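You operate a simulated robot arm through the tools that you are given. There is no shell and no other tool. Be economical: measure what you need, move in short steps, check, and stop when the job is done.

You run a simulated robot arm. Do the job below in one go: nothing can be reset, and whatever is moved stays where it is left.

Task
Swap the white nozzle on the yellow spot for the red sleeve.
Fine: bring the spot to the red pointer first; nozzle on the teal mat; turn the blue spot back to the pointer.

The check looks at the end state, three seconds after you hand in, the way a careful person would. Anything else that was tipped, shoved, dropped, spilled or broken makes it a failure.

Robot
A 7-joint arm with a two-finger parallel gripper, fixed in place. Base frame: the origin is at the foot of the arm, x ahead of it, y to its left, z up; the work surface is at about z = 0.82. Units: m, degrees, N and s.
With the tool pointing down near the work surface it reaches from about 0.24 to 0.68 m from the base axis. Its first joint turns from -66.0 to 66.0 degrees. Payload 2.4 kg.
The tool frame sits at the grasp point between the pads (the TCP): z along the fingers, y along the line on which they close. The tips reach 0.03 m beyond it. The gripper opens to 0.094 m. The fingers are 0.028 m wide and 0.01 m thick; the gripper's body (0.05 by 0.096 m) begins 0.055 m behind the TCP.
Orientation is told as [roll, pitch, yaw] about the base's x, y, z axes, in that order, counted from this pose: with the fingers straight down and closing along the base's y, the tool's x points along the base's -x, its y along +y and its z along -z.

Tools
- The arm moves only by the tool play_rows. Its arguments are lists of equal length, an entry for each row: "rot": the turn, a rotation vector about the tool's x, y, z in degrees, a list of three; "travel": the shift along the tool's x, y, z in mm, a list of three; "jaw": the closure, from 0 (fully open) to 1 (shut). In form: {"rot": [[ax, ay, az], ...], "travel": [[x, y, z], ...], "jaw": [jaw, ...]}. A call has 1 to 12 rows; each row is the pose to reach, as a shift and turn from the pose commanded when the call began, along the tool's axes at that moment. Rows are played at 5 a second. More than 0.05 m and 8.6 degrees between two rows, or a gripper value outside its range, and nothing of the call is played. Where a pose cannot be reached the arm comes as near as it can. A force on the tool above 40 N (or 10 N above the force at the start of the call, whichever is more), or a blocked arm, ends the call early, and 0.2 s more pass. The fingers move at their own pace (about 0.153 m/s each) and stop on an object; they squeeze with about 39 N. The grip force told is the motor's: it shows also when the fingers shut on nothing. Time passes only in rows, and 0.2 s behind the last, so rows that repeat a pose let the fingers close. The reply holds the time, the measured pose of the TCP, the force on the tool along the base axes, the opening and the grip force, in the units named above and with some noise.
- Cameras (640 x 400 px; columns grow to the right, rows downward): "scene" is fixed at [0.0352, 0.4754, 1.4676]; the picture's right is [-0.75, -0.66, 0.00], its down [-0.30, 0.34, -0.89] and it looks along [0.59, -0.67, -0.45] (base axes); focal length 360 px, centre (320, 200). "wrist" rides on the gripper at [0.076, 0.014, -0.102] in the tool frame; the picture's right is [-0.18, 0.98, 0.00], its down [-0.75, -0.14, -0.64] and it looks along [-0.63, -0.12, 0.77] (tool axes); focal length 243 px, centre (320, 200). There is no depth. A picture from a camera that has moved, and an enlarged one, comes with that camera's place and axes in the base frame and with its lens. The place of the scene camera against the robot may be out by one fixed shift of up to 0.018 m in any direction.
- grab_frame(camera): a new picture of that camera. It takes no simulated time.
- zoom(camera, box): a new picture of the part [left, top, right, bottom] of that camera's present view, enlarged. It takes no simulated time.
- sign_off(): hands the job in; it is judged then, once.

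Work in short steps. Places have to be worked out from the pictures, the camera data and where the tool is seen: move nearer, look again, correct. Check each grasp and each placing, and mend what went wrong. You have 120 turns and 64 pictures in all, those below and enlarged ones among them. Open the gripper and draw the arm clear of the work before you hand the job in, unless the task says otherwise; then end with one line.

The tools are called after "Call:" by a JSON object that holds its "method" and its "body". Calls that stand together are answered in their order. play_rows: Moves the arm, as the interface text tells. Its arguments: {"type":"object","properties":{"rot":{"type":"array","items":{"type":"array","items":{"type":"number"}}},"travel":{"type":"array","items":{"type":"array","items":{"type":"number"}}},"jaw":{"type":"array","items":{"type":"number"}}},"required":["rot","travel","jaw"]} The other tools are called the same way: grab_frame (camera) takes a picture; zoom (camera, box) takes an enlarged picture of a part of a camera's view; sign_off () hands the job in.

At the start:

```text
t: 0.0
eef_pos: [0.3848, -0.0014, 1.1996]
tcp_rot: [0.1, -0.1, -0.1]
wrist_force: [-0.2, 0.1, -0.2]
opening: 0.0938
gripper_force: 0.0
```

scene: 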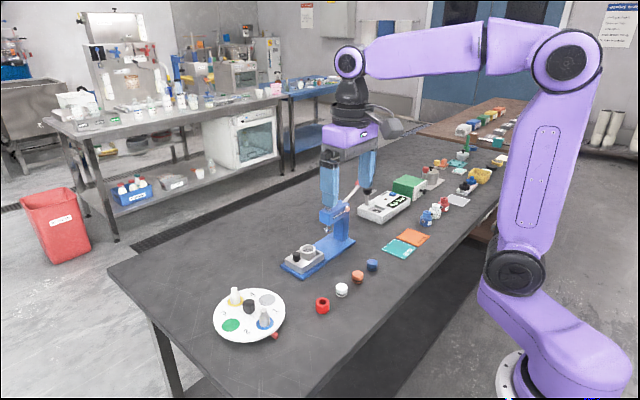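
wrist: 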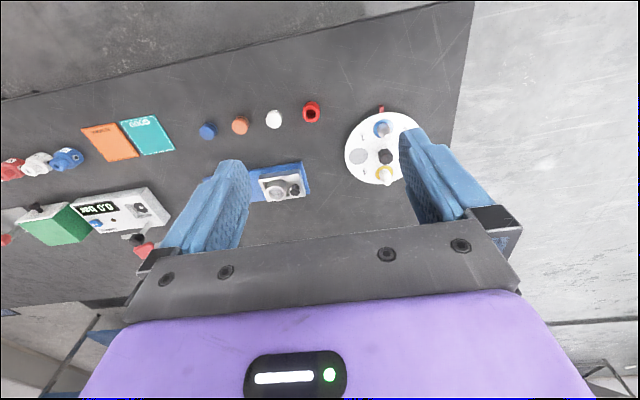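

The pictures show a turntable with coloured spots, a row of caps and sleeves, and the mats. I'll take enlarged views of them first.

Call:
{"method": "zoom", "body": {"camera": "scene", "box": [200, 270, 340, 357]}}

Call:
{"method": "zoom", "body": {"camera": "wrist", "box": [290, 85, 450, 205]}}

Call:
{"method": "zoom", "body": {"camera": "scene", "box": [270, 160, 480, 290]}}

```text
4.57 times, centred on (270, 314) of scene
camera zoom: at [0.0352, 0.4754, 1.4676], right [-0.75, -0.66, 0.0], down [-0.3, 0.34, -0.89], along [0.59, -0.67, -0.45], focal length 1644 px, centre (549, -319)
```

zoom: 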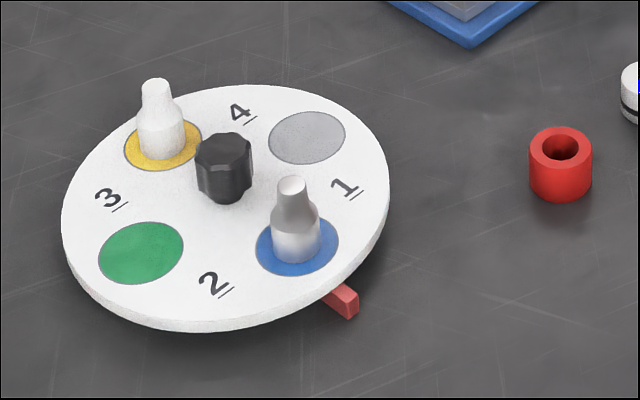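

```text
3.33 times, centred on (370, 145) of wrist
camera zoom: at [0.3099, 0.0141, 1.3036], right [0.18, 0.98, 0.0], down [0.75, -0.14, 0.64], along [0.63, -0.12, -0.77], focal length 809 px, centre (153, 383)
```

zoom: 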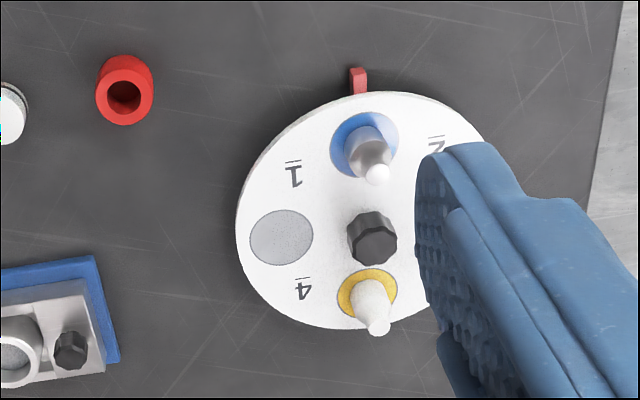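

```text
3.05 times, centred on (375, 225) of scene
camera zoom: at [0.0352, 0.4754, 1.4676], right [-0.75, -0.66, 0.0], down [-0.3, 0.34, -0.89], along [0.59, -0.67, -0.45], focal length 1096 px, centre (152, 124)
```

zoom: 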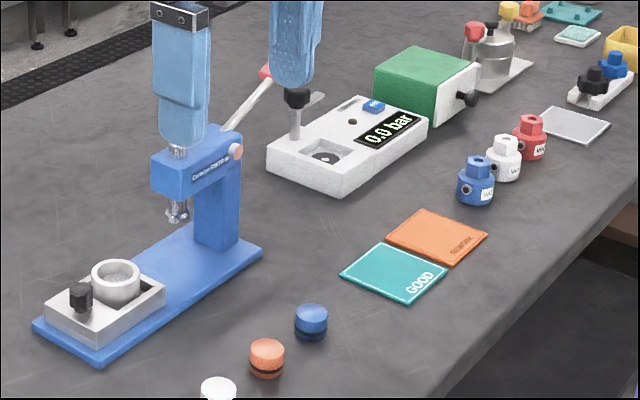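

The turntable knob works out at about (0.58, 0.10), with the yellow spot on the far side, opposite the pointer. I move the camera nearer, to TCP (0.40, 0.104, 1.05), for a better look.

Call:
{"method": "play_rows", "body": {"rot": [[0, 0, 0], [0, 0, 0], [0, 0, 0], [0, 0, 0], [0, 0, 0]], "travel": [[-3, 21, 30], [-6, 42, 60], [-9, 63, 90], [-12, 84, 120], [-15, 105, 150]], "jaw": [0, 0, 0, 0, 0]}}

Call:
{"method": "grab_frame", "body": {"camera": "wrist"}}

```text
t: 1.2
eef_pos: [0.4022, 0.1041, 1.0512]
tcp_rot: [0.0, 0.0, -0.1]
wrist_force: [-0.6, 0.5, -1.2]
opening: 0.0941
gripper_force: 0.1
```

```text
58 pictures are left
camera wrist: at [0.3269, 0.1197, 1.1535], right [0.19, 0.98, 0.0], down [0.75, -0.14, 0.64], along [0.63, -0.12, -0.77], focal length 243 px, centre (320, 200)
```

wrist: 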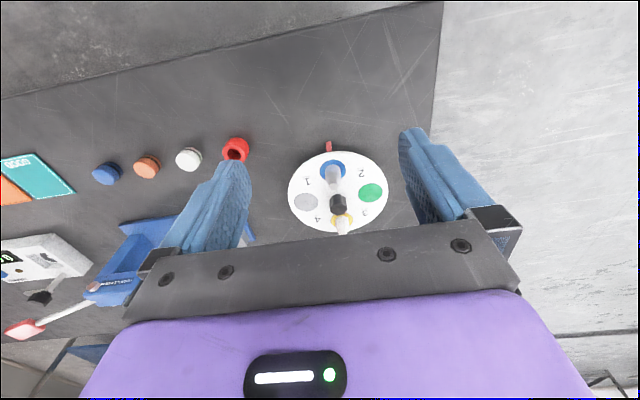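

The turntable is now between the fingers in view, so I enlarge it to measure.

Call:
{"method": "zoom", "body": {"camera": "wrist", "box": [272, 130, 400, 240]}}

Call:
{"method": "zoom", "body": {"camera": "wrist", "box": [0, 120, 250, 220]}}

```text
3.64 times, centred on (336, 185) of wrist
camera zoom: at [0.3269, 0.1197, 1.1535], right [0.19, 0.98, 0.0], down [0.75, -0.14, 0.64], along [0.63, -0.12, -0.77], focal length 882 px, centre (262, 254)
```

zoom: 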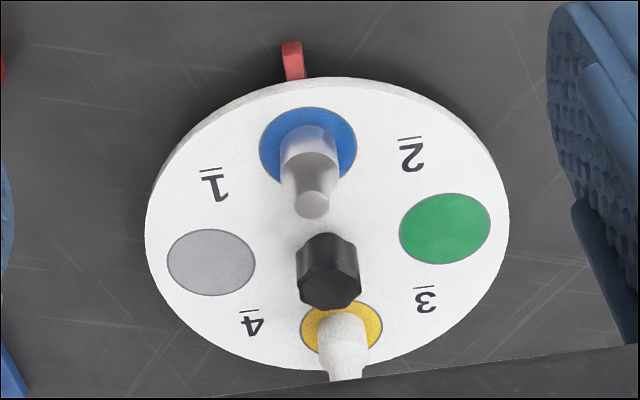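

```text
2.56 times, centred on (125, 170) of wrist
camera zoom: at [0.3269, 0.1197, 1.1535], right [0.19, 0.98, 0.0], down [0.75, -0.14, 0.64], along [0.63, -0.12, -0.77], focal length 621 px, centre (819, 277)
```

zoom: 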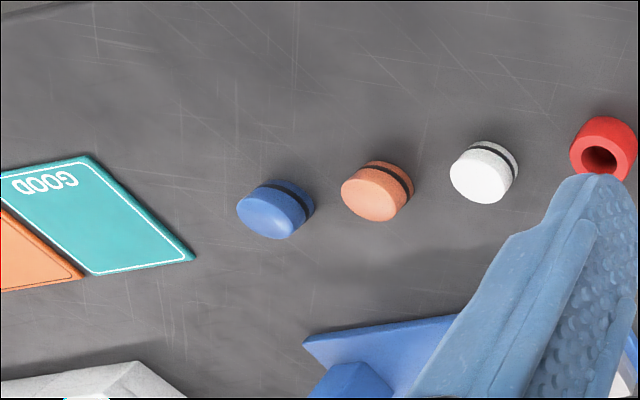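

From two wrist views I get the plate top at z≈0.84, its centre at (0.584, 0.1006) and a spot radius of 0.054. The knob top is about 0.870, the nozzle tops about 0.884, and the pointer lies along −x from the centre. I go above the knob with the tool turned −45°, so the fingers stay clear of both nozzles.

Call:
{"method": "play_rows", "body": {"rot": [[0, 0, -7.5], [0, 0, -15], [0, 0, -22.5], [0, 0, -30], [0, 0, -37.5], [0, 0, -45], [0, 0, -45]], "travel": [[-30, -0.6, 15], [-60, -1.2, 30], [-90, -1.8, 45], [-121, -2.4, 60], [-152, -3, 76], [-182, -3.5, 91], [-182, -3.5, 91]], "jaw": [0, 0, 0, 0.15, 0.3, 0.3, 0.3]}}

Call:
{"method": "grab_frame", "body": {"camera": "wrist"}}

Call:
{"method": "zoom", "body": {"camera": "scene", "box": [180, 220, 340, 350]}}

```text
t: 2.8
eef_pos: [0.5825, 0.1009, 0.9594]
tcp_rot: [0.1, 0.0, 45.1]
wrist_force: [-0.5, 0.0, -0.3]
opening: 0.0657
gripper_force: 0.2
```

```text
55 pictures are left
camera wrist: at [0.5198, 0.0575, 1.0628], right [-0.57, 0.82, 0.0], down [0.63, 0.43, 0.64], along [0.53, 0.36, -0.77], focal length 243 px, centre (320, 200)
```

wrist: 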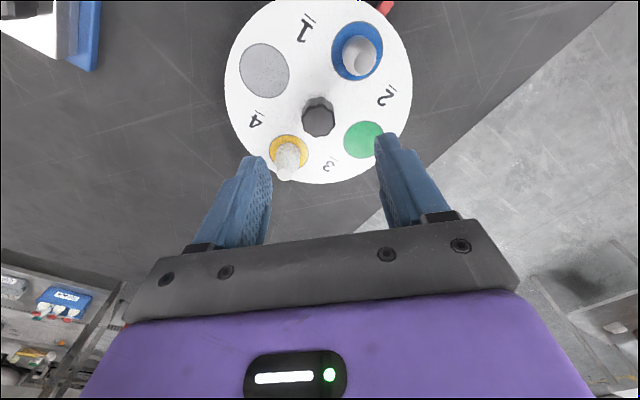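

```text
3.08 times, centred on (260, 285) of scene
camera zoom: at [0.0352, 0.4754, 1.4676], right [-0.75, -0.66, 0.0], down [-0.3, 0.34, -0.89], along [0.59, -0.67, -0.45], focal length 1107 px, centre (505, -62)
```

zoom: 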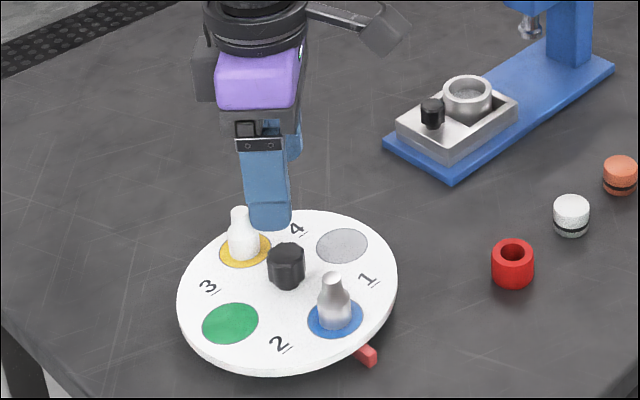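

The knob sits under the TCP to within about 1–2 mm. I lower to z≈0.878 and look before closing.

Call:
{"method": "play_rows", "body": {"rot": [[0, 0, 0], [0, 0, 0], [0, 0, 0], [0, 0, 0]], "travel": [[0, 0, 22], [0, 0, 44], [0, 0, 64], [0, 0, 81]], "jaw": [0.3, 0.3, 0.3, 0.3]}}

Call:
{"method": "zoom", "body": {"camera": "scene", "box": [180, 250, 320, 360]}}

Call:
{"method": "grab_frame", "body": {"camera": "wrist"}}

```text
t: 3.8
eef_pos: [0.5819, 0.1016, 0.8786]
tcp_rot: [0.1, 0.1, 45.1]
wrist_force: [-0.7, 0.0, -0.1]
opening: 0.0657
gripper_force: 0.1
```

```text
3.64 times, centred on (250, 305) of scene
camera zoom: at [0.0352, 0.4754, 1.4676], right [-0.75, -0.66, 0.0], down [-0.3, 0.34, -0.89], along [0.59, -0.67, -0.45], focal length 1308 px, centre (574, -182)
```

zoom: 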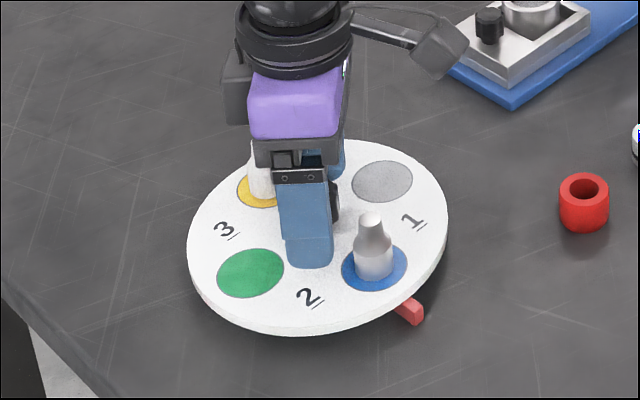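

```text
52 pictures are left
camera wrist: at [0.5189, 0.0585, 0.9811], right [-0.56, 0.83, 0.0], down [0.63, 0.43, 0.64], along [0.53, 0.36, -0.77], focal length 243 px, centre (320, 200)
```

wrist: 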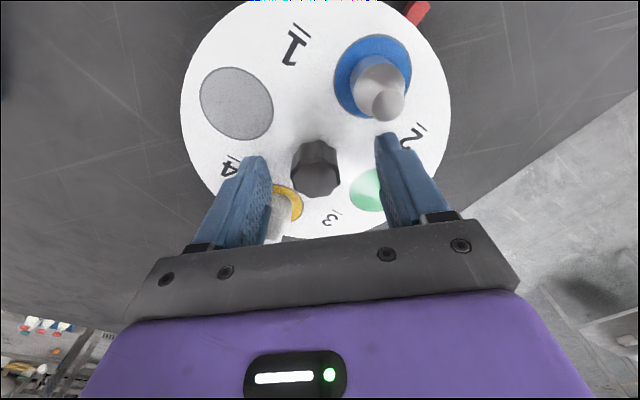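

The knob is centred between the fingers and they are clear of both nozzles. I close on it.

Call:
{"method": "play_rows", "body": {"rot": [[0, 0, 0], [0, 0, 0], [0, 0, 0]], "travel": [[0, 0, 0], [0, 0, 0], [0, 0, 0]], "jaw": [0.6, 0.8, 0.8]}}

Call:
{"method": "grab_frame", "body": {"camera": "wrist"}}

```text
t: 4.6
eef_pos: [0.5834, 0.0985, 0.8785]
tcp_rot: [-0.3, -0.2, 44.7]
wrist_force: [14.8, -9.9, -10.4]
opening: 0.0277
gripper_force: 44.9
```

```text
51 pictures are left
camera wrist: at [0.5202, 0.0567, 0.9811], right [-0.56, 0.83, 0.0], down [0.63, 0.43, 0.64], along [0.53, 0.36, -0.76], focal length 243 px, centre (320, 200)
```

wrist: 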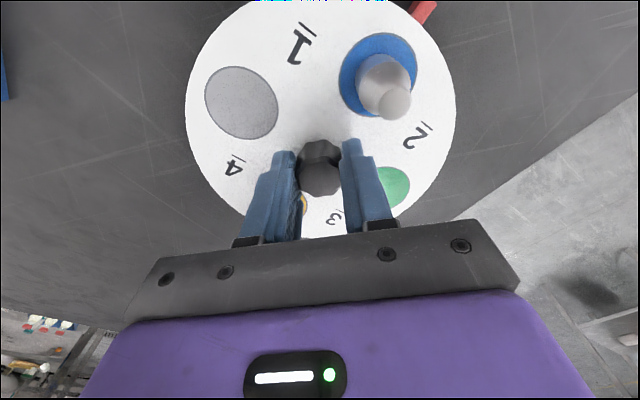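

The grip holds the knob at 27.7 mm, but there is about 18 N of side load because the TCP is off the knob axis along the closing line. I shift about 2.5 mm to relieve it.

Call:
{"method": "play_rows", "body": {"rot": [[0, 0, 0], [0, 0, 0]], "travel": [[0, -1.3, 0], [0, -2.5, 0]], "jaw": [0.8, 0.8]}}

```text
t: 5.2
eef_pos: [0.5843, 0.0998, 0.8786]
tcp_rot: [0.0, 0.0, 45.0]
wrist_force: [4.2, -6.6, -4.3]
opening: 0.0275
gripper_force: 45.0
```

The side load has fallen to about 8 N. I test with a small turn of +15°.

Call:
{"method": "play_rows", "body": {"rot": [[0, 0, 5], [0, 0, 10], [0, 0, 15]], "travel": [[0, -0.4, 0], [0, -0.4, 0], [0, -0.4, 0]], "jaw": [0.8, 0.8, 0.8]}}

Call:
{"method": "grab_frame", "body": {"camera": "wrist"}}

```text
t: 6.0
eef_pos: [0.5847, 0.099, 0.8789]
tcp_rot: [0.0, 0.1, 30.0]
wrist_force: [1.5, 0.4, -0.9]
opening: 0.0277
gripper_force: 44.6
```

```text
50 pictures are left
camera wrist: at [0.5113, 0.0743, 0.9816], right [-0.33, 0.94, 0.0], down [0.72, 0.26, 0.64], along [0.6, 0.21, -0.77], focal length 243 px, centre (320, 200)
```

wrist: 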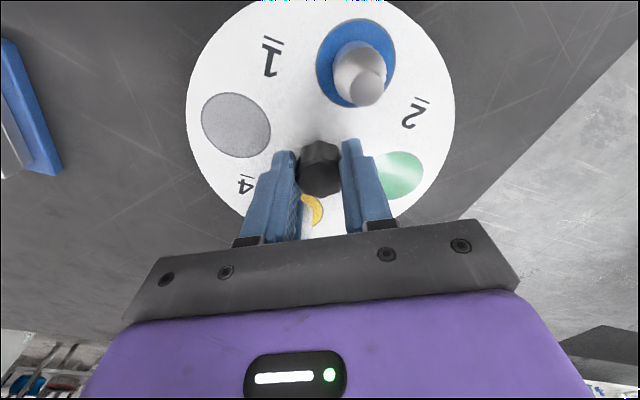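

Working out the blue spot from this picture gives (0.529, 0.099), so the plate did not turn with the tool. I check from the scene camera whether the knob itself turned.

Call:
{"method": "zoom", "body": {"camera": "wrist", "box": [260, 100, 380, 220]}}

Call:
{"method": "zoom", "body": {"camera": "scene", "box": [200, 270, 320, 350]}}

```text
3.33 times, centred on (320, 160) of wrist
camera zoom: at [0.5113, 0.0743, 0.9816], right [-0.33, 0.94, 0.0], down [0.72, 0.26, 0.64], along [0.6, 0.21, -0.77], focal length 809 px, centre (320, 333)
```

zoom: 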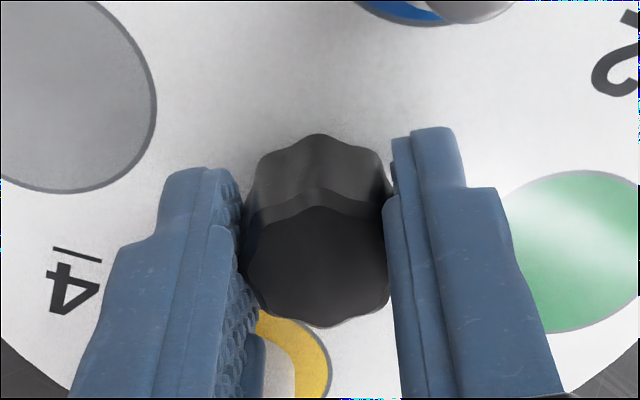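

```text
5.00 times, centred on (260, 310) of scene
camera zoom: at [0.0352, 0.4754, 1.4676], right [-0.75, -0.66, 0.0], down [-0.3, 0.34, -0.89], along [0.59, -0.67, -0.45], focal length 1799 px, centre (620, -350)
```

zoom: 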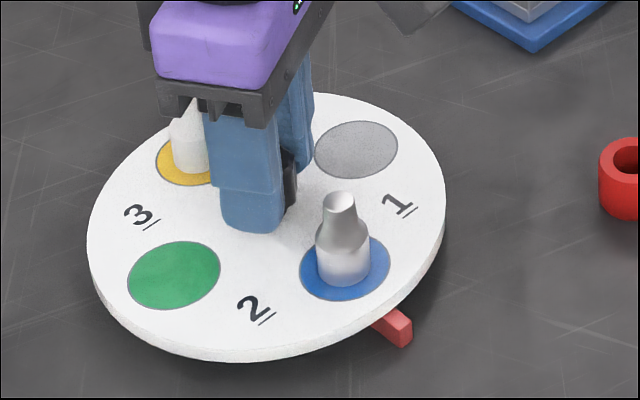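

It isn't clear yet whether the knob slipped in the fingers or turns freely of the plate. I turn another 22° and compare the flutes.

Call:
{"method": "play_rows", "body": {"rot": [[0, 0, 5.5], [0, 0, 11], [0, 0, 16.5], [0, 0, 22], [0, 0, 22]], "travel": [[0, 0, 0], [0, 0, 0], [0, 0, 0], [0, 0, 0], [0, 0, 0]], "jaw": [0.8, 0.8, 0.8, 0.8, 0.8]}}

Call:
{"method": "zoom", "body": {"camera": "wrist", "box": [180, 0, 480, 220]}}

```text
t: 7.2
eef_pos: [0.5838, 0.0996, 0.8795]
tcp_rot: [0.0, 0.1, 8.0]
wrist_force: [-5.2, 6.9, -5.1]
opening: 0.0271
gripper_force: 45.2
```

```text
1.82 times, centred on (330, 110) of wrist
camera zoom: at [0.5072, 0.1042, 0.9818], right [0.04, 1.0, 0.0], down [0.77, -0.03, 0.64], along [0.64, -0.03, -0.77], focal length 441 px, centre (302, 364)
```

zoom: 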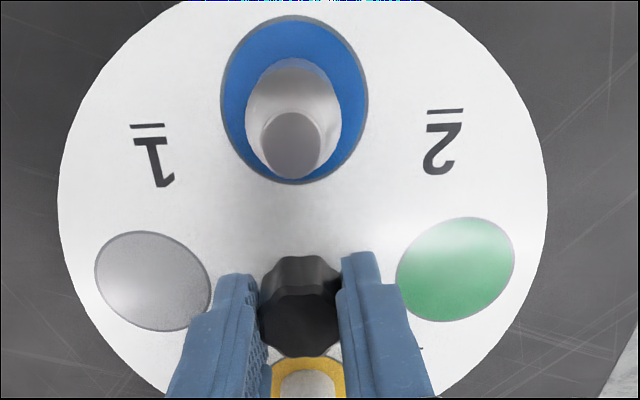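

The flutes have moved relative to the fingers, so the knob is slipping and the plate resists clockwise turning. I try counter-clockwise.

Call:
{"method": "play_rows", "body": {"rot": [[0, 0, -5], [0, 0, -10], [0, 0, -15], [0, 0, -20], [0, 0, -25], [0, 0, -30], [0, 0, -30]], "travel": [[0, 0, 0], [0, 0, 0], [0, 0, 0], [0, 0, 0], [0, 0, 0], [0, 0, 0], [0, 0, 0]], "jaw": [0.9, 0.9, 0.9, 0.9, 0.9, 0.9, 0.9]}}

Call:
{"method": "zoom", "body": {"camera": "scene", "box": [200, 270, 320, 350]}}

Call:
{"method": "zoom", "body": {"camera": "wrist", "box": [180, 0, 480, 220]}}

```text
t: 8.8
eef_pos: [0.5845, 0.0998, 0.8779]
tcp_rot: [0.1, 0.0, 38.0]
wrist_force: [-14.4, 12.8, 4.4]
opening: 0.0274
gripper_force: 44.6
```

```text
5.00 times, centred on (260, 310) of scene
camera zoom: at [0.0347, 0.4757, 1.4675], right [-0.75, -0.66, 0.0], down [-0.3, 0.34, -0.89], along [0.59, -0.67, -0.45], focal length 1799 px, centre (620, -350)
```

zoom: 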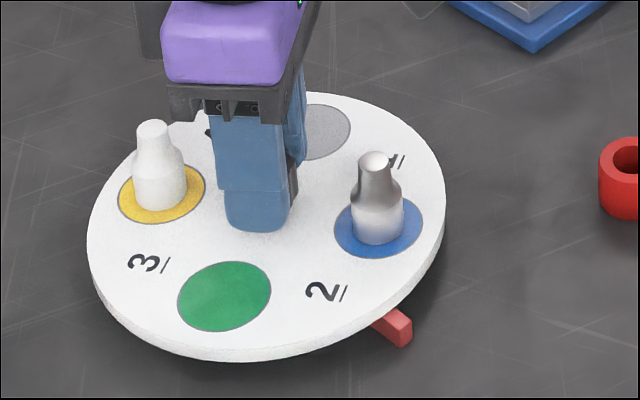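

```text
1.82 times, centred on (330, 110) of wrist
camera zoom: at [0.516, 0.0644, 0.9817], right [-0.46, 0.89, 0.0], down [0.68, 0.35, 0.64], along [0.57, 0.3, -0.77], focal length 441 px, centre (302, 364)
```

zoom: 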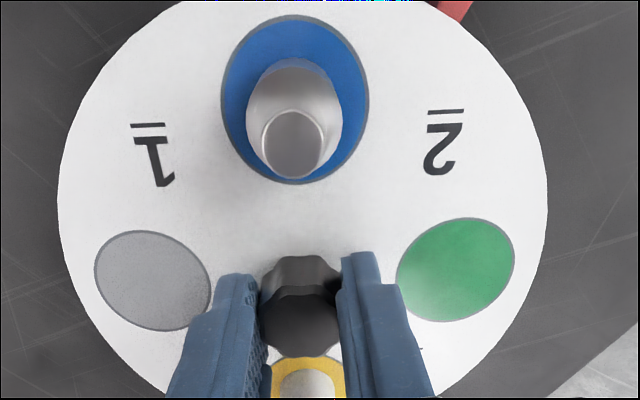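

The plate follows counter-clockwise only: it turned with the tool by 30° and is one-way. So yellow reaches the pointer by turning 180° CCW, and blue comes back with a further 180° CCW, without overshooting. I relieve the side load and continue 45°.

Call:
{"method": "play_rows", "body": {"rot": [[0, 0, 0], [0, 0, -7.5], [0, 0, -15], [0, 0, -22.5], [0, 0, -30], [0, 0, -37.5], [0, 0, -45], [0, 0, -45]], "travel": [[0, 1.5, 0], [0, 1.5, 0], [0, 1.5, 0], [0, 1.5, 0], [0, 1.5, 0], [0, 1.5, 0], [0, 1.5, 0], [0, 1.5, 0]], "jaw": [0.9, 0.9, 0.9, 0.9, 0.9, 0.9, 0.9, 0.9]}}

```text
t: 10.6
eef_pos: [0.5844, 0.0987, 0.8788]
tcp_rot: [-0.2, 0.0, 83.1]
wrist_force: [2.9, -0.4, 2.5]
opening: 0.0277
gripper_force: 44.5
```

Yaw is 83° with low force. I continue another 45°.

Call:
{"method": "play_rows", "body": {"rot": [[0, 0, -7.5], [0, 0, -15], [0, 0, -22.5], [0, 0, -30], [0, 0, -37.5], [0, 0, -45], [0, 0, -45]], "travel": [[0, 0, 0], [0, 0, 0], [0, 0, 0], [0, 0, 0], [0, 0, 0], [0, 0, 0], [0, 0, 0]], "jaw": [0.9, 0.9, 0.9, 0.9, 0.9, 0.9, 0.9]}}

Call:
{"method": "grab_frame", "body": {"camera": "wrist"}}

Call:
{"method": "zoom", "body": {"camera": "scene", "box": [200, 270, 320, 350]}}

```text
t: 12.2
eef_pos: [0.5859, 0.0991, 0.8777]
tcp_rot: [-0.3, 0.2, 128.1]
wrist_force: [22.9, -2.2, -8.0]
opening: 0.0274
gripper_force: 45.6
```

```text
44 pictures are left
camera wrist: at [0.6213, 0.0312, 0.9818], right [-0.89, -0.46, -0.01], down [-0.36, 0.68, 0.64], along [-0.29, 0.57, -0.77], focal length 243 px, centre (320, 200)
```

wrist: 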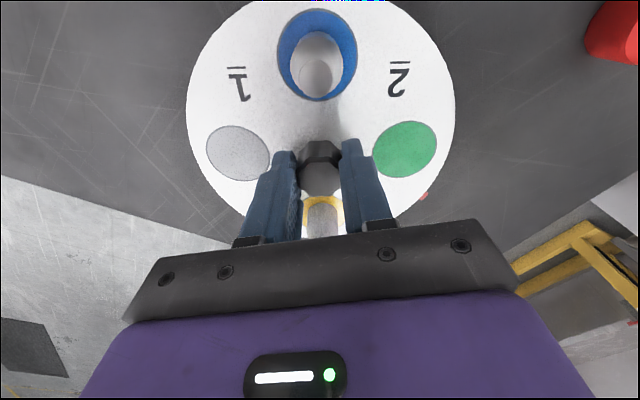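

```text
5.00 times, centred on (260, 310) of scene
camera zoom: at [0.0359, 0.4753, 1.4676], right [-0.75, -0.66, 0.0], down [-0.3, 0.34, -0.89], along [0.59, -0.67, -0.45], focal length 1799 px, centre (620, -350)
```

zoom: 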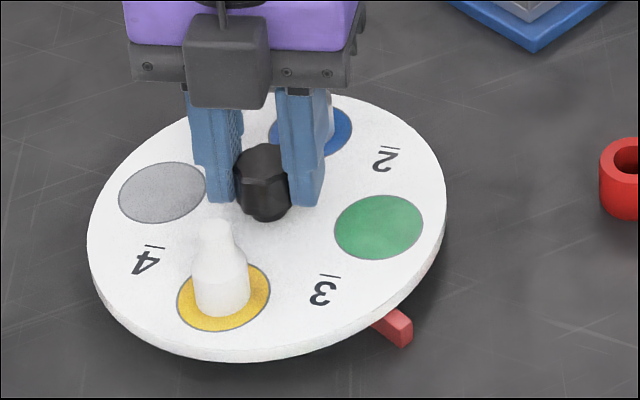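

The plate is now at 120°, with 60° to go. I relieve the side load, then turn 22° more to see whether the wrist joint allows it.

Call:
{"method": "play_rows", "body": {"rot": [[0, 0, 0], [0, 0, -5.5], [0, 0, -11], [0, 0, -16.5], [0, 0, -22], [0, 0, -22]], "travel": [[1, -1.5, 0], [1, -1.5, 0], [1, -1.5, 0], [1, -1.5, 0], [1, -1.5, 0], [1, -1.5, 0]], "jaw": [0.9, 0.9, 0.9, 0.9, 0.9, 0.9]}}

```text
t: 13.6
eef_pos: [0.5853, 0.0995, 0.879]
tcp_rot: [0.0, 0.0, 150.2]
wrist_force: [8.6, -3.1, 4.4]
opening: 0.0273
gripper_force: 45.8
```

Still following. I turn another 22°.

Call:
{"method": "play_rows", "body": {"rot": [[0, 0, -5.5], [0, 0, -11], [0, 0, -16.5], [0, 0, -22], [0, 0, -22]], "travel": [[0, -0.5, 0], [0, -0.5, 0], [0, -0.5, 0], [0, -0.5, 0], [0, -0.5, 0]], "jaw": [0.9, 0.9, 0.9, 0.9, 0.9]}}

Call:
{"method": "zoom", "body": {"camera": "scene", "box": [200, 270, 320, 350]}}

```text
t: 14.8
eef_pos: [0.586, 0.0989, 0.879]
tcp_rot: [-0.1, 0.0, 172.0]
wrist_force: [5.7, -1.8, 8.0]
opening: 0.0271
gripper_force: 45.2
```

```text
5.00 times, centred on (260, 310) of scene
camera zoom: at [0.0352, 0.4753, 1.4677], right [-0.75, -0.66, 0.0], down [-0.3, 0.34, -0.89], along [0.59, -0.67, -0.45], focal length 1799 px, centre (620, -350)
```

zoom: 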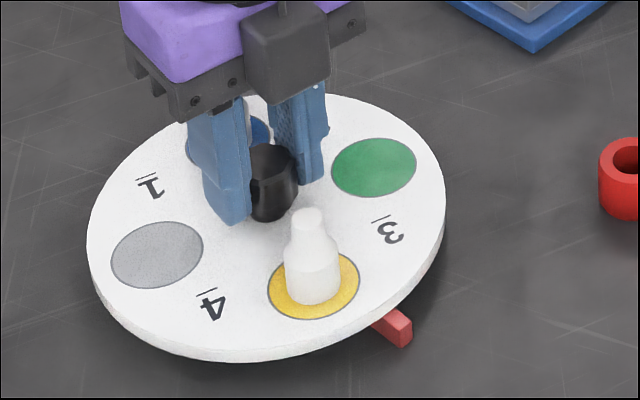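

About 16° remain. I turn 13° and then measure.

Call:
{"method": "play_rows", "body": {"rot": [[0, 0, -4.5], [0, 0, -9], [0, 0, -13], [0, 0, -13]], "travel": [[0, 0, 0], [0, 0, 0], [0, 0, 0], [0, 0, 0]], "jaw": [0.9, 0.9, 0.9, 0.9]}}

Call:
{"method": "zoom", "body": {"camera": "scene", "box": [200, 270, 320, 350]}}

```text
t: 15.8
eef_pos: [0.5871, 0.1005, 0.8794]
tcp_rot: [-0.1, 0.1, -174.9]
wrist_force: [6.8, -1.8, 8.0]
opening: 0.0274
gripper_force: 44.9
```

```text
5.00 times, centred on (260, 310) of scene
camera zoom: at [0.0352, 0.4753, 1.4676], right [-0.75, -0.66, 0.0], down [-0.3, 0.34, -0.89], along [0.59, -0.67, -0.45], focal length 1799 px, centre (620, -350)
```

zoom: 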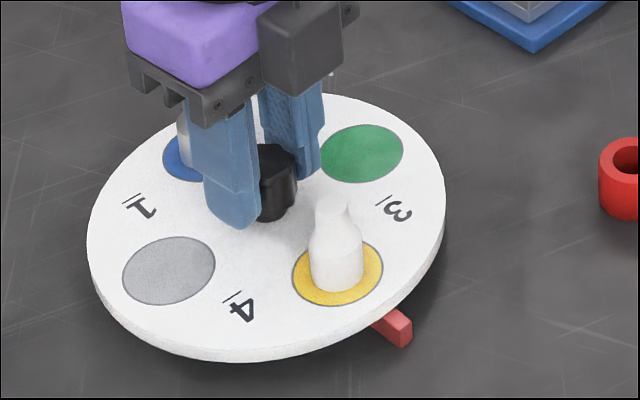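

Yellow's centre is at px (337, 273), against blue's original (345, 267). I turn the last 3.2°.

Call:
{"method": "play_rows", "body": {"rot": [[0, 0, -1.6], [0, 0, -3.2], [0, 0, -3.2]], "travel": [[0, 0, 0], [0, 0, 0], [0, 0, 0]], "jaw": [0.9, 0.9, 0.9]}}

Call:
{"method": "zoom", "body": {"camera": "scene", "box": [200, 270, 320, 350]}}

```text
t: 16.6
eef_pos: [0.5865, 0.1002, 0.8787]
tcp_rot: [0.0, 0.0, -171.8]
wrist_force: [3.9, -0.5, 8.8]
opening: 0.0272
gripper_force: 44.7
```

```text
5.00 times, centred on (260, 310) of scene
camera zoom: at [0.0351, 0.4753, 1.4676], right [-0.75, -0.66, 0.0], down [-0.3, 0.34, -0.89], along [0.59, -0.67, -0.45], focal length 1799 px, centre (620, -350)
```

zoom: 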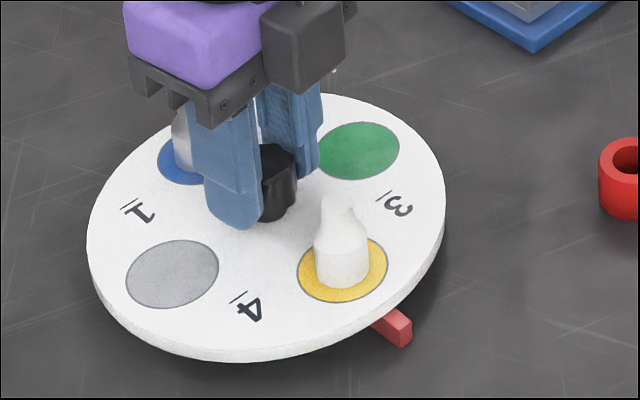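

Now (342.5, 269.5), about 1.3° short. I add 1.2° and then release.

Call:
{"method": "play_rows", "body": {"rot": [[0, 0, -1.2], [0, 0, -1.2], [0, 0, -1.2], [0, 0, -1.2]], "travel": [[0, 0, 0], [0, 0, 0], [0, 0, 0], [0, 0, 0]], "jaw": [0.9, 0.9, 0.45, 0.45]}}

Call:
{"method": "play_rows", "body": {"rot": [[0, 0, 0], [0, 0, 0], [0, 0, 0], [0, 0, 0]], "travel": [[0, 0, -20], [0, 0, -45], [0, 0, -75], [0, 0, -110]], "jaw": [0.45, 0.45, 0.45, 0.45]}}

Call:
{"method": "zoom", "body": {"camera": "scene", "box": [200, 270, 320, 350]}}

```text
t: 17.6
eef_pos: [0.5846, 0.0998, 0.8797]
tcp_rot: [0.0, -0.1, -170.6]
wrist_force: [1.0, 0.4, 0.1]
opening: 0.0515
gripper_force: 0.0
```

```text
t: 18.6
eef_pos: [0.5845, 0.0994, 0.9895]
tcp_rot: [0.0, -0.2, -170.6]
wrist_force: [0.7, 0.2, 0.0]
opening: 0.052
gripper_force: 0.0
```

```text
5.00 times, centred on (260, 310) of scene
camera zoom: at [0.0351, 0.4754, 1.4676], right [-0.75, -0.66, 0.0], down [-0.3, 0.34, -0.89], along [0.59, -0.67, -0.45], focal length 1799 px, centre (620, -350)
```

zoom: 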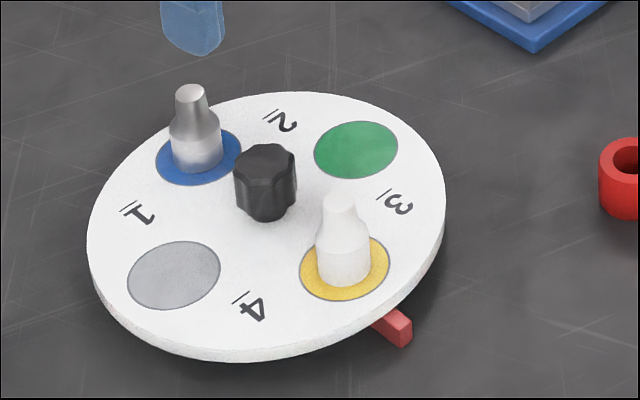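

Yellow's centre is now at (344.5, 267), on the pointer. I unwind the wrist to yaw ≈ 0 while rising a little.

Call:
{"method": "play_rows", "body": {"rot": [[0, 0, 7.9], [0, 0, 15.8], [0, 0, 23.7], [0, 0, 31.6], [0, 0, 39.5], [0, 0, 47.4], [0, 0, 55.3], [0, 0, 63.2], [0, 0, 71.1], [0, 0, 79], [0, 0, 86.9], [0, 0, 94.7]], "travel": [[0, 0, -5], [0, 0, -10], [0, 0, -15], [0, 0, -20], [0, 0, -25], [0, 0, -30], [0, 0, -35], [0, 0, -40], [0, 0, -40], [0, 0, -40], [0, 0, -40], [0, 0, -40]], "jaw": [0, 0, 0, 0, 0, 0, 0, 0, 0, 0, 0, 0]}}

Call:
{"method": "play_rows", "body": {"rot": [[0, 0, 7.9], [0, 0, 15.8], [0, 0, 23.7], [0, 0, 31.6], [0, 0, 39.5], [0, 0, 47.4], [0, 0, 55.3], [0, 0, 63.2], [0, 0, 71.1], [0, 0, 79], [0, 0, 86.9], [0, 0, 94.7]], "travel": [[0, 0, 0], [0, 0, 0], [0, 0, 0], [0, 0, 0], [0, 0, 0], [0, 0, 0], [0, 0, 0], [0, 0, 0], [0, 0, 0], [0, 0, 0], [0, 0, 0], [0, 0, 0]], "jaw": [0, 0, 0, 0, 0, 0, 0, 0, 0, 0, 0, 0]}}

```text
t: 21.2
eef_pos: [0.5865, 0.1011, 1.0277]
tcp_rot: [0.0, 0.0, 94.6]
wrist_force: [0.1, 0.0, 1.0]
opening: 0.0938
gripper_force: 0.0
```

```text
t: 23.8
eef_pos: [0.5853, 0.1003, 1.0281]
tcp_rot: [0.0, 0.0, -0.2]
wrist_force: [0.1, 0.7, -0.2]
opening: 0.0939
gripper_force: 0.0
```

At yaw 0, I back off to a viewing position in front of the yellow spot, about (0.47, 0.10, 0.99).

Call:
{"method": "play_rows", "body": {"rot": [[0, 0, 0], [0, 0, 0], [0, 0, 0]], "travel": [[38, 0, 13], [77, 0, 26], [115, 0, 38]], "jaw": [0, 0, 0]}}

Call:
{"method": "grab_frame", "body": {"camera": "wrist"}}

```text
t: 24.6
eef_pos: [0.4694, 0.0997, 0.991]
tcp_rot: [0.0, 0.0, 0.0]
wrist_force: [0.7, 1.5, -0.2]
opening: 0.0941
gripper_force: 0.1
```

```text
38 pictures are left
camera wrist: at [0.3942, 0.1152, 1.0945], right [0.18, 0.98, 0.0], down [0.75, -0.14, 0.64], along [0.63, -0.12, -0.77], focal length 243 px, centre (320, 200)
```

wrist: 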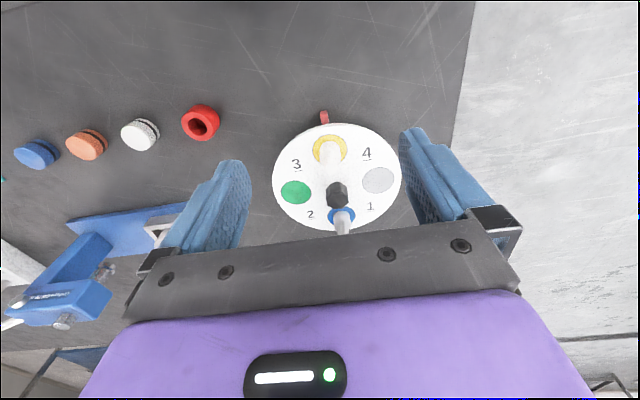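

The nozzle base works out at (0.5293, 0.1011). I move over it and descend in stages to TCP z≈0.875.

Call:
{"method": "play_rows", "body": {"rot": [[0, 0, 0], [0, 0, 0], [0, 0, 0], [0, 0, 0]], "travel": [[-30, 0.5, 10], [-59.5, 1, 30], [-59.5, 1, 60], [-59.5, 1, 60]], "jaw": [0.3, 0.3, 0.3, 0.3]}}

Call:
{"method": "grab_frame", "body": {"camera": "wrist"}}

```text
t: 25.6
eef_pos: [0.5313, 0.102, 0.9318]
tcp_rot: [0.1, 0.0, 0.0]
wrist_force: [0.5, -0.6, -0.5]
opening: 0.0659
gripper_force: 0.0
```

```text
37 pictures are left
camera wrist: at [0.4552, 0.1173, 1.0349], right [0.18, 0.98, 0.0], down [0.75, -0.14, 0.64], along [0.63, -0.12, -0.77], focal length 243 px, centre (320, 200)
```

wrist: 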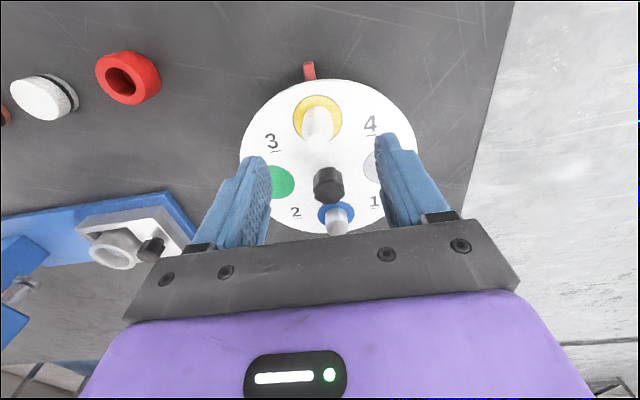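

The base reads (0.5293, 0.1005), under the TCP. I descend 57 mm and close.

Call:
{"method": "play_rows", "body": {"rot": [[0, 0, 0], [0, 0, 0], [0, 0, 0], [0, 0, 0], [0, 0, 0], [0, 0, 0], [0, 0, 0]], "travel": [[0, -0.5, 20], [0.5, -0.7, 40], [0.5, -0.7, 56], [0.5, -0.7, 56], [0.5, -0.7, 56], [0.5, -0.7, 56], [0.5, -0.7, 56]], "jaw": [0.3, 0.3, 0.3, 0.5, 0.65, 0.9, 0.9]}}

Call:
{"method": "zoom", "body": {"camera": "scene", "box": [200, 270, 320, 350]}}

```text
t: 27.2
eef_pos: [0.5303, 0.1009, 0.8742]
tcp_rot: [0.0, 0.0, 0.0]
wrist_force: [-1.4, -1.1, -0.1]
opening: 0.0192
gripper_force: 39.1
```

```text
5.00 times, centred on (260, 310) of scene
camera zoom: at [0.0352, 0.4754, 1.4676], right [-0.75, -0.66, 0.0], down [-0.3, 0.34, -0.89], along [0.59, -0.67, -0.45], focal length 1799 px, centre (620, -350)
```

zoom: 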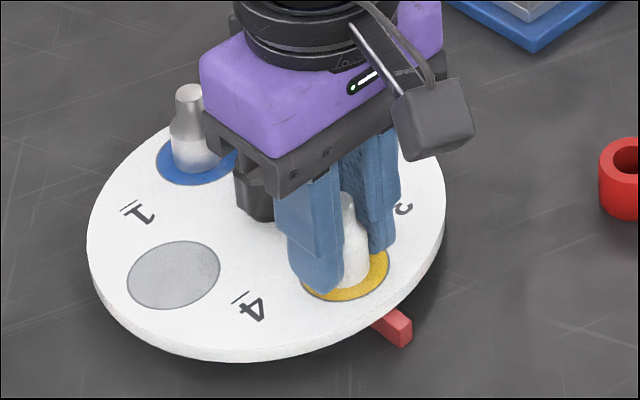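

The nozzle is held at 19.2 mm. I lift straight up.

Call:
{"method": "play_rows", "body": {"rot": [[0, 0, 0], [0, 0, 0], [0, 0, 0], [0, 0, 0], [0, 0, 0], [0, 0, 0]], "travel": [[0, 0, -10], [0, 0, -25], [0, 0, -50], [0, 0, -85], [0, 0, -120], [0, 0, -155]], "jaw": [0.9, 0.9, 0.9, 0.9, 0.9, 0.9]}}

Call:
{"method": "grab_frame", "body": {"camera": "scene"}}

```text
t: 28.6
eef_pos: [0.5288, 0.1007, 1.0314]
tcp_rot: [0.0, 0.0, -0.1]
wrist_force: [-0.2, -0.2, 0.3]
opening: 0.0189
gripper_force: 39.4
```

```text
35 pictures are left
```

scene: 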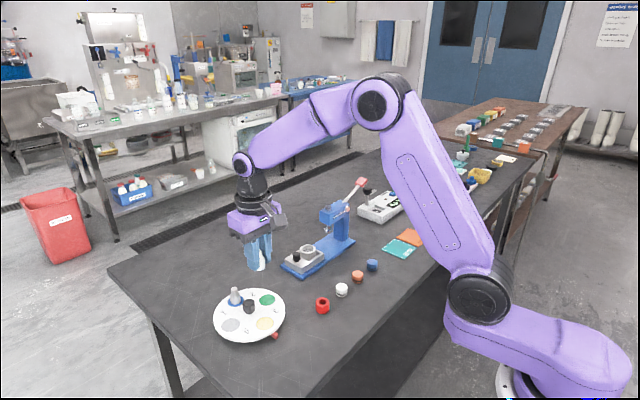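

The nozzle is lifted and the yellow spot is clear. The press lever reaches roughly (0.57, −0.32, 1.05), so I pull back to x≈0.40 before sweeping toward the teal mat at about (0.468, −0.386).

Call:
{"method": "play_rows", "body": {"rot": [[0, 0, 0], [0, 0, 0], [0, 0, 0], [0, 0, 0], [0, 0, 0], [0, 0, 0], [0, 0, 0], [0, 0, 0], [0, 0, 0], [0, 0, 0], [0, 0, 0], [0, 0, 0]], "travel": [[40, 0, 0], [85, 0, 0], [130, 0, 0], [130, -40, 0], [130, -85, 0], [130, -130, 0], [130, -175, 0], [130, -220, 0], [130, -265, 0], [130, -310, 0], [130, -350, 0], [130, -380, 0]], "jaw": [0.9, 0.9, 0.9, 0.9, 0.9, 0.9, 0.9, 0.9, 0.9, 0.9, 0.9, 0.9]}}

Call:
{"method": "grab_frame", "body": {"camera": "wrist"}}

```text
t: 31.2
eef_pos: [0.4009, -0.2809, 1.0293]
tcp_rot: [-0.2, 0.0, -0.1]
wrist_force: [0.4, -0.8, 0.0]
opening: 0.0192
gripper_force: 38.8
```

```text
34 pictures are left
camera wrist: at [0.3248, -0.2658, 1.1329], right [0.18, 0.98, 0.0], down [0.75, -0.14, 0.64], along [0.63, -0.12, -0.77], focal length 243 px, centre (320, 200)
```

wrist: 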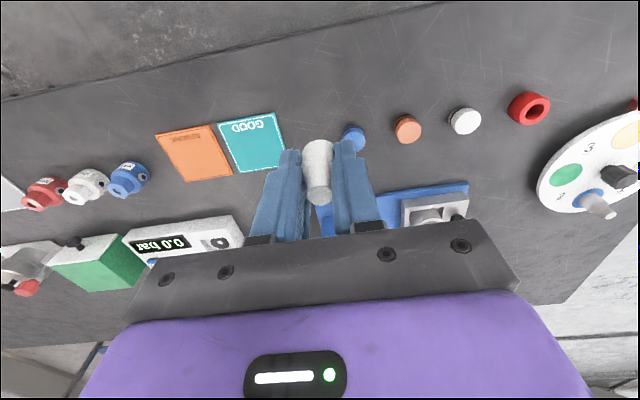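

The mat centre works out at about (0.461, −0.385). I move over it and lower to z≈0.88, then check.

Call:
{"method": "play_rows", "body": {"rot": [[0, 0, 0], [0, 0, 0], [0, 0, 0], [0, 0, 0], [0, 0, 0], [0, 0, 0], [0, 0, 0]], "travel": [[0, -40, 0], [-20, -75, 0], [-45, -100, 0], [-60, -104, 20], [-60, -104, 65], [-60, -104, 110], [-60, -104, 148]], "jaw": [0.9, 0.9, 0.9, 0.9, 0.9, 0.9, 0.9]}}

Call:
{"method": "zoom", "body": {"camera": "scene", "box": [320, 170, 480, 290]}}

Call:
{"method": "grab_frame", "body": {"camera": "wrist"}}

```text
t: 32.8
eef_pos: [0.4602, -0.3861, 0.8794]
tcp_rot: [0.0, 0.0, 0.1]
wrist_force: [-0.5, -0.6, -1.2]
opening: 0.0191
gripper_force: 39.1
```

```text
3.33 times, centred on (400, 230) of scene
camera zoom: at [0.0352, 0.4754, 1.4676], right [-0.75, -0.66, 0.0], down [-0.3, 0.34, -0.89], along [0.59, -0.67, -0.45], focal length 1199 px, centre (53, 100)
```

zoom: 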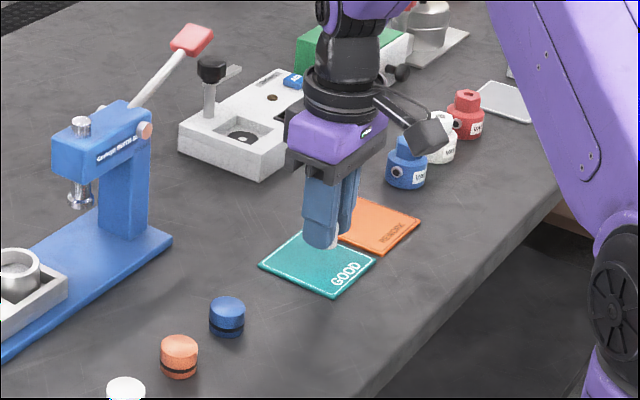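

```text
32 pictures are left
camera wrist: at [0.384, -0.3699, 0.984], right [0.18, 0.98, 0.0], down [0.75, -0.14, 0.64], along [0.63, -0.12, -0.77], focal length 243 px, centre (320, 200)
```

wrist: 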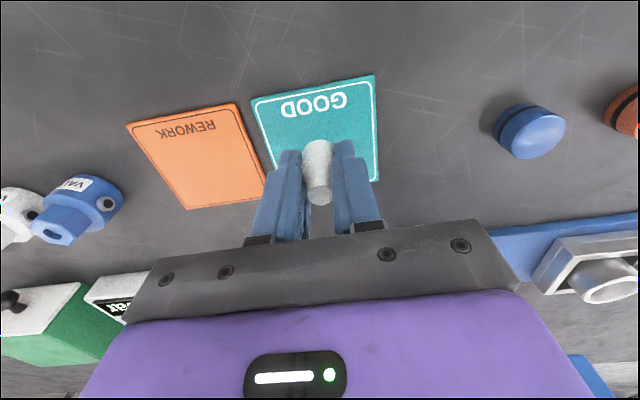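

The nozzle is centred over the teal mat and the fingers are clear of everything. I lower 20 mm.

Call:
{"method": "play_rows", "body": {"rot": [[0, 0, 0], [0, 0, 0], [0, 0, 0], [0, 0, 0]], "travel": [[0, 0, 8], [0, 0, 15], [0, 0, 20], [0, 0, 20]], "jaw": [0.9, 0.9, 0.9, 0.9]}}

Call:
{"method": "zoom", "body": {"camera": "scene", "box": [370, 210, 430, 260]}}

```text
t: 33.8
eef_pos: [0.4596, -0.3847, 0.8606]
tcp_rot: [0.0, 0.0, 0.1]
wrist_force: [0.4, -0.4, -0.2]
opening: 0.0194
gripper_force: 39.3
```

```text
8.00 times, centred on (400, 235) of scene
camera zoom: at [0.0352, 0.4754, 1.4676], right [-0.75, -0.66, 0.0], down [-0.3, 0.34, -0.89], along [0.59, -0.67, -0.45], focal length 2878 px, centre (-320, -80)
```

zoom: 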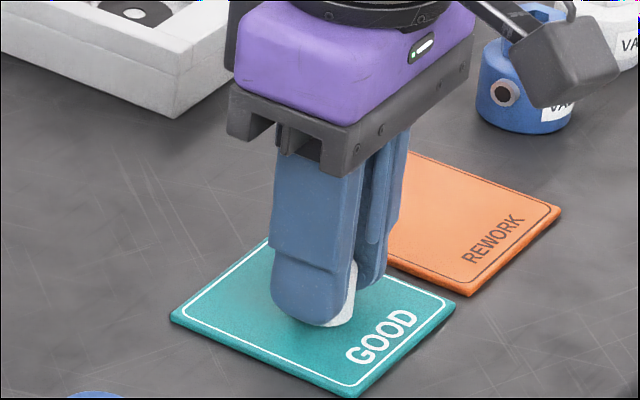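

No contact force yet. I lower in 1 mm rows, up to 4 mm.

Call:
{"method": "play_rows", "body": {"rot": [[0, 0, 0], [0, 0, 0], [0, 0, 0]], "travel": [[0, 0, 1], [0, 0, 2], [0, 0, 2]], "jaw": [0.9, 0.9, 0.9]}}

```text
t: 34.6
eef_pos: [0.4602, -0.3843, 0.8603]
tcp_rot: [0.0, -0.1, 0.0]
wrist_force: [-0.3, -0.2, 1.2]
opening: 0.0191
gripper_force: 39.1
```

Call:
{"method": "play_rows", "body": {"rot": [[0, 0, 0], [0, 0, 0], [0, 0, 0]], "travel": [[0, 0, 0.7], [0, 0, 1.4], [0, 0, 1.4]], "jaw": [0.9, 0.9, 0.9]}}

```text
t: 35.4
eef_pos: [0.4601, -0.3847, 0.8593]
tcp_rot: [0.0, -0.1, 0.0]
wrist_force: [0.7, -2.3, 5.8]
opening: 0.019
gripper_force: 38.9
```

The 5.8 N upward force means the nozzle is in contact with the mat. I open gently and rise straight up.

Call:
{"method": "play_rows", "body": {"rot": [[0, 0, 0], [0, 0, 0], [0, 0, 0], [0, 0, 0], [0, 0, 0], [0, 0, 0], [0, 0, 0], [0, 0, 0], [0, 0, 0]], "travel": [[0, 0, -0.5], [0, 0, -0.5], [0, 0, -0.5], [0, 0, -0.5], [0, 0, -20], [0, 0, -45], [0, 0, -80], [0, 0, -120], [0, 0, -160]], "jaw": [0.75, 0.7, 0.5, 0.4, 0.4, 0.4, 0.4, 0.2, 0]}}

Call:
{"method": "zoom", "body": {"camera": "scene", "box": [320, 170, 480, 290]}}

```text
t: 37.4
eef_pos: [0.4585, -0.3836, 1.017]
tcp_rot: [0.0, 0.0, 0.1]
wrist_force: [0.2, 0.8, -0.7]
opening: 0.0937
gripper_force: 0.1
```

```text
3.33 times, centred on (400, 230) of scene
camera zoom: at [0.0351, 0.4754, 1.4676], right [-0.75, -0.66, 0.0], down [-0.3, 0.34, -0.89], along [0.59, -0.67, -0.45], focal length 1199 px, centre (53, 100)
```

zoom: 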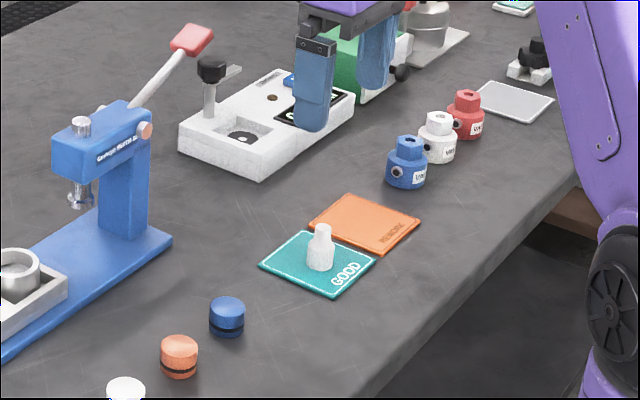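

The nozzle stands upright on the mat. Next I go to a viewing position for the red sleeve, near (0.474, −0.031).

Call:
{"method": "play_rows", "body": {"rot": [[0, 0, 0], [0, 0, 0], [0, 0, 0], [0, 0, 0], [0, 0, 0], [0, 0, 0], [0, 0, 0], [0, 0, 0], [0, 0, 0], [0, 0, 0]], "travel": [[35, 0, 0], [65, 20, 0], [65, 65, 0], [65, 110, 0], [65, 155, 0], [65, 200, 0], [65, 245, 0], [65, 290, 0], [65, 330, 15], [65, 355, 40]], "jaw": [0, 0, 0, 0, 0, 0, 0, 0, 0, 0]}}

Call:
{"method": "grab_frame", "body": {"camera": "wrist"}}

```text
t: 39.6
eef_pos: [0.3931, -0.0282, 0.9795]
tcp_rot: [0.1, 0.0, 0.0]
wrist_force: [0.0, 0.9, -0.9]
opening: 0.0941
gripper_force: 0.1
```

```text
29 pictures are left
camera wrist: at [0.3181, -0.013, 1.0811], right [0.18, 0.98, 0.0], down [0.75, -0.14, 0.64], along [0.63, -0.12, -0.77], focal length 243 px, centre (320, 200)
```

wrist: 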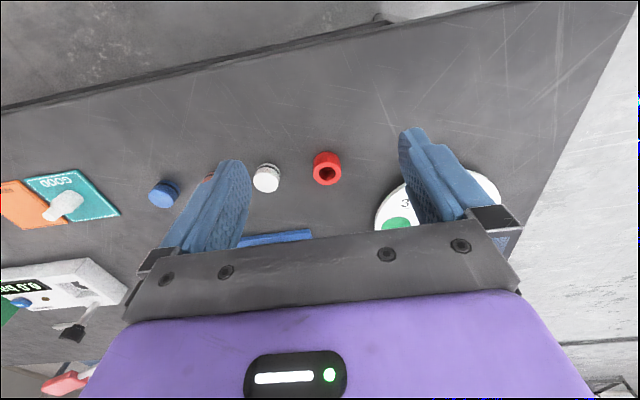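

Call:
{"method": "zoom", "body": {"camera": "wrist", "box": [288, 135, 368, 205]}}

```text
5.71 times, centred on (328, 170) of wrist
camera zoom: at [0.3181, -0.013, 1.0811], right [0.18, 0.98, 0.0], down [0.75, -0.14, 0.64], along [0.63, -0.12, -0.77], focal length 1386 px, centre (274, 371)
```

zoom: 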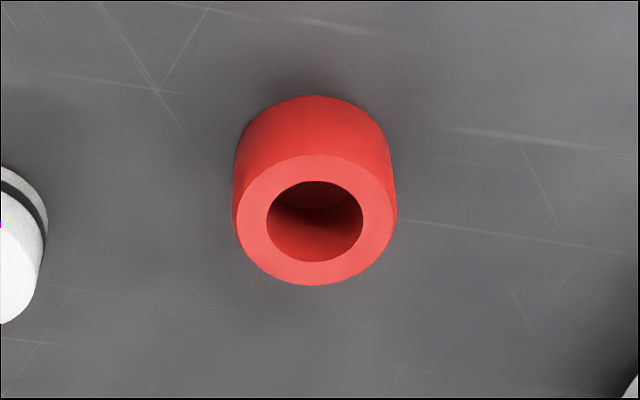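

The sleeve axis is at about (0.474, −0.034), about 32 mm across, with its top at z≈0.845. I move above it with a partial opening and look again.

Call:
{"method": "play_rows", "body": {"rot": [[0, 0, 0], [0, 0, 0], [0, 0, 0], [0, 0, 0]], "travel": [[-40, -3, 20], [-80, -5, 40], [-80, -5, 80], [-80, -5, 80]], "jaw": [0.1, 0.3, 0.35, 0.35]}}

Call:
{"method": "grab_frame", "body": {"camera": "wrist"}}

```text
t: 40.6
eef_pos: [0.4747, -0.0329, 0.8958]
tcp_rot: [0.0, -0.1, 0.0]
wrist_force: [0.7, 0.4, -0.2]
opening: 0.0611
gripper_force: 0.0
```

```text
27 pictures are left
camera wrist: at [0.3987, -0.0178, 0.9992], right [0.18, 0.98, 0.0], down [0.75, -0.14, 0.64], along [0.63, -0.12, -0.77], focal length 243 px, centre (320, 200)
```

wrist: 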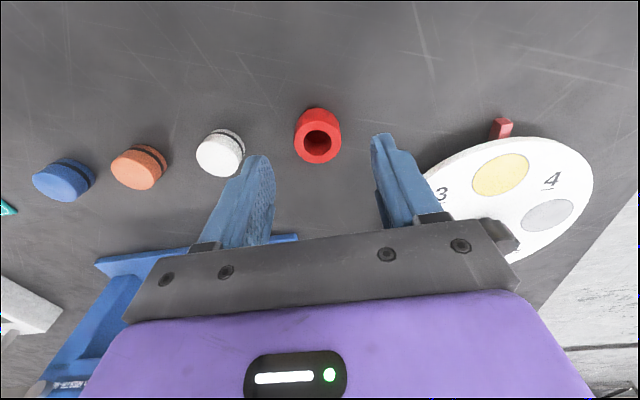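

Sleeve at (0.4733, −0.0335), aligned within 1 mm. I descend to z≈0.857 and grip.

Call:
{"method": "play_rows", "body": {"rot": [[0, 0, 0], [0, 0, 0], [0, 0, 0], [0, 0, 0], [0, 0, 0], [0, 0, 0]], "travel": [[1, -0.3, 15], [1, -0.3, 30], [1, -0.3, 39.5], [1, -0.3, 39.5], [1, -0.3, 39.5], [1, -0.3, 39.5]], "jaw": [0.35, 0.35, 0.35, 0.5, 0.8, 0.8]}}

Call:
{"method": "zoom", "body": {"camera": "scene", "box": [270, 260, 370, 340]}}

```text
t: 42.0
eef_pos: [0.4737, -0.0347, 0.8578]
tcp_rot: [0.0, 0.0, 0.0]
wrist_force: [0.3, -0.7, 0.4]
opening: 0.0312
gripper_force: 38.9
```

```text
5.00 times, centred on (320, 300) of scene
camera zoom: at [0.0352, 0.4754, 1.4676], right [-0.75, -0.66, 0.0], down [-0.3, 0.34, -0.89], along [0.59, -0.67, -0.45], focal length 1799 px, centre (320, -300)
```

zoom: 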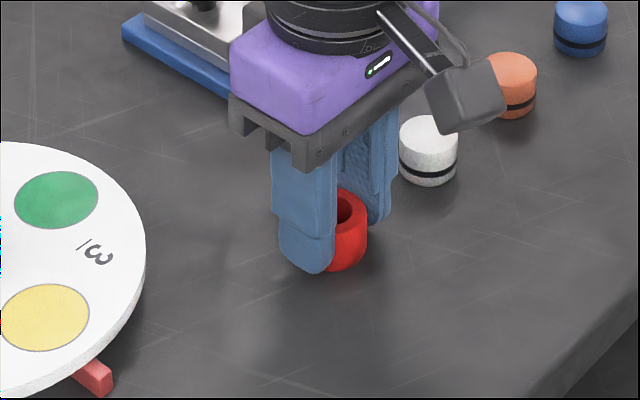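

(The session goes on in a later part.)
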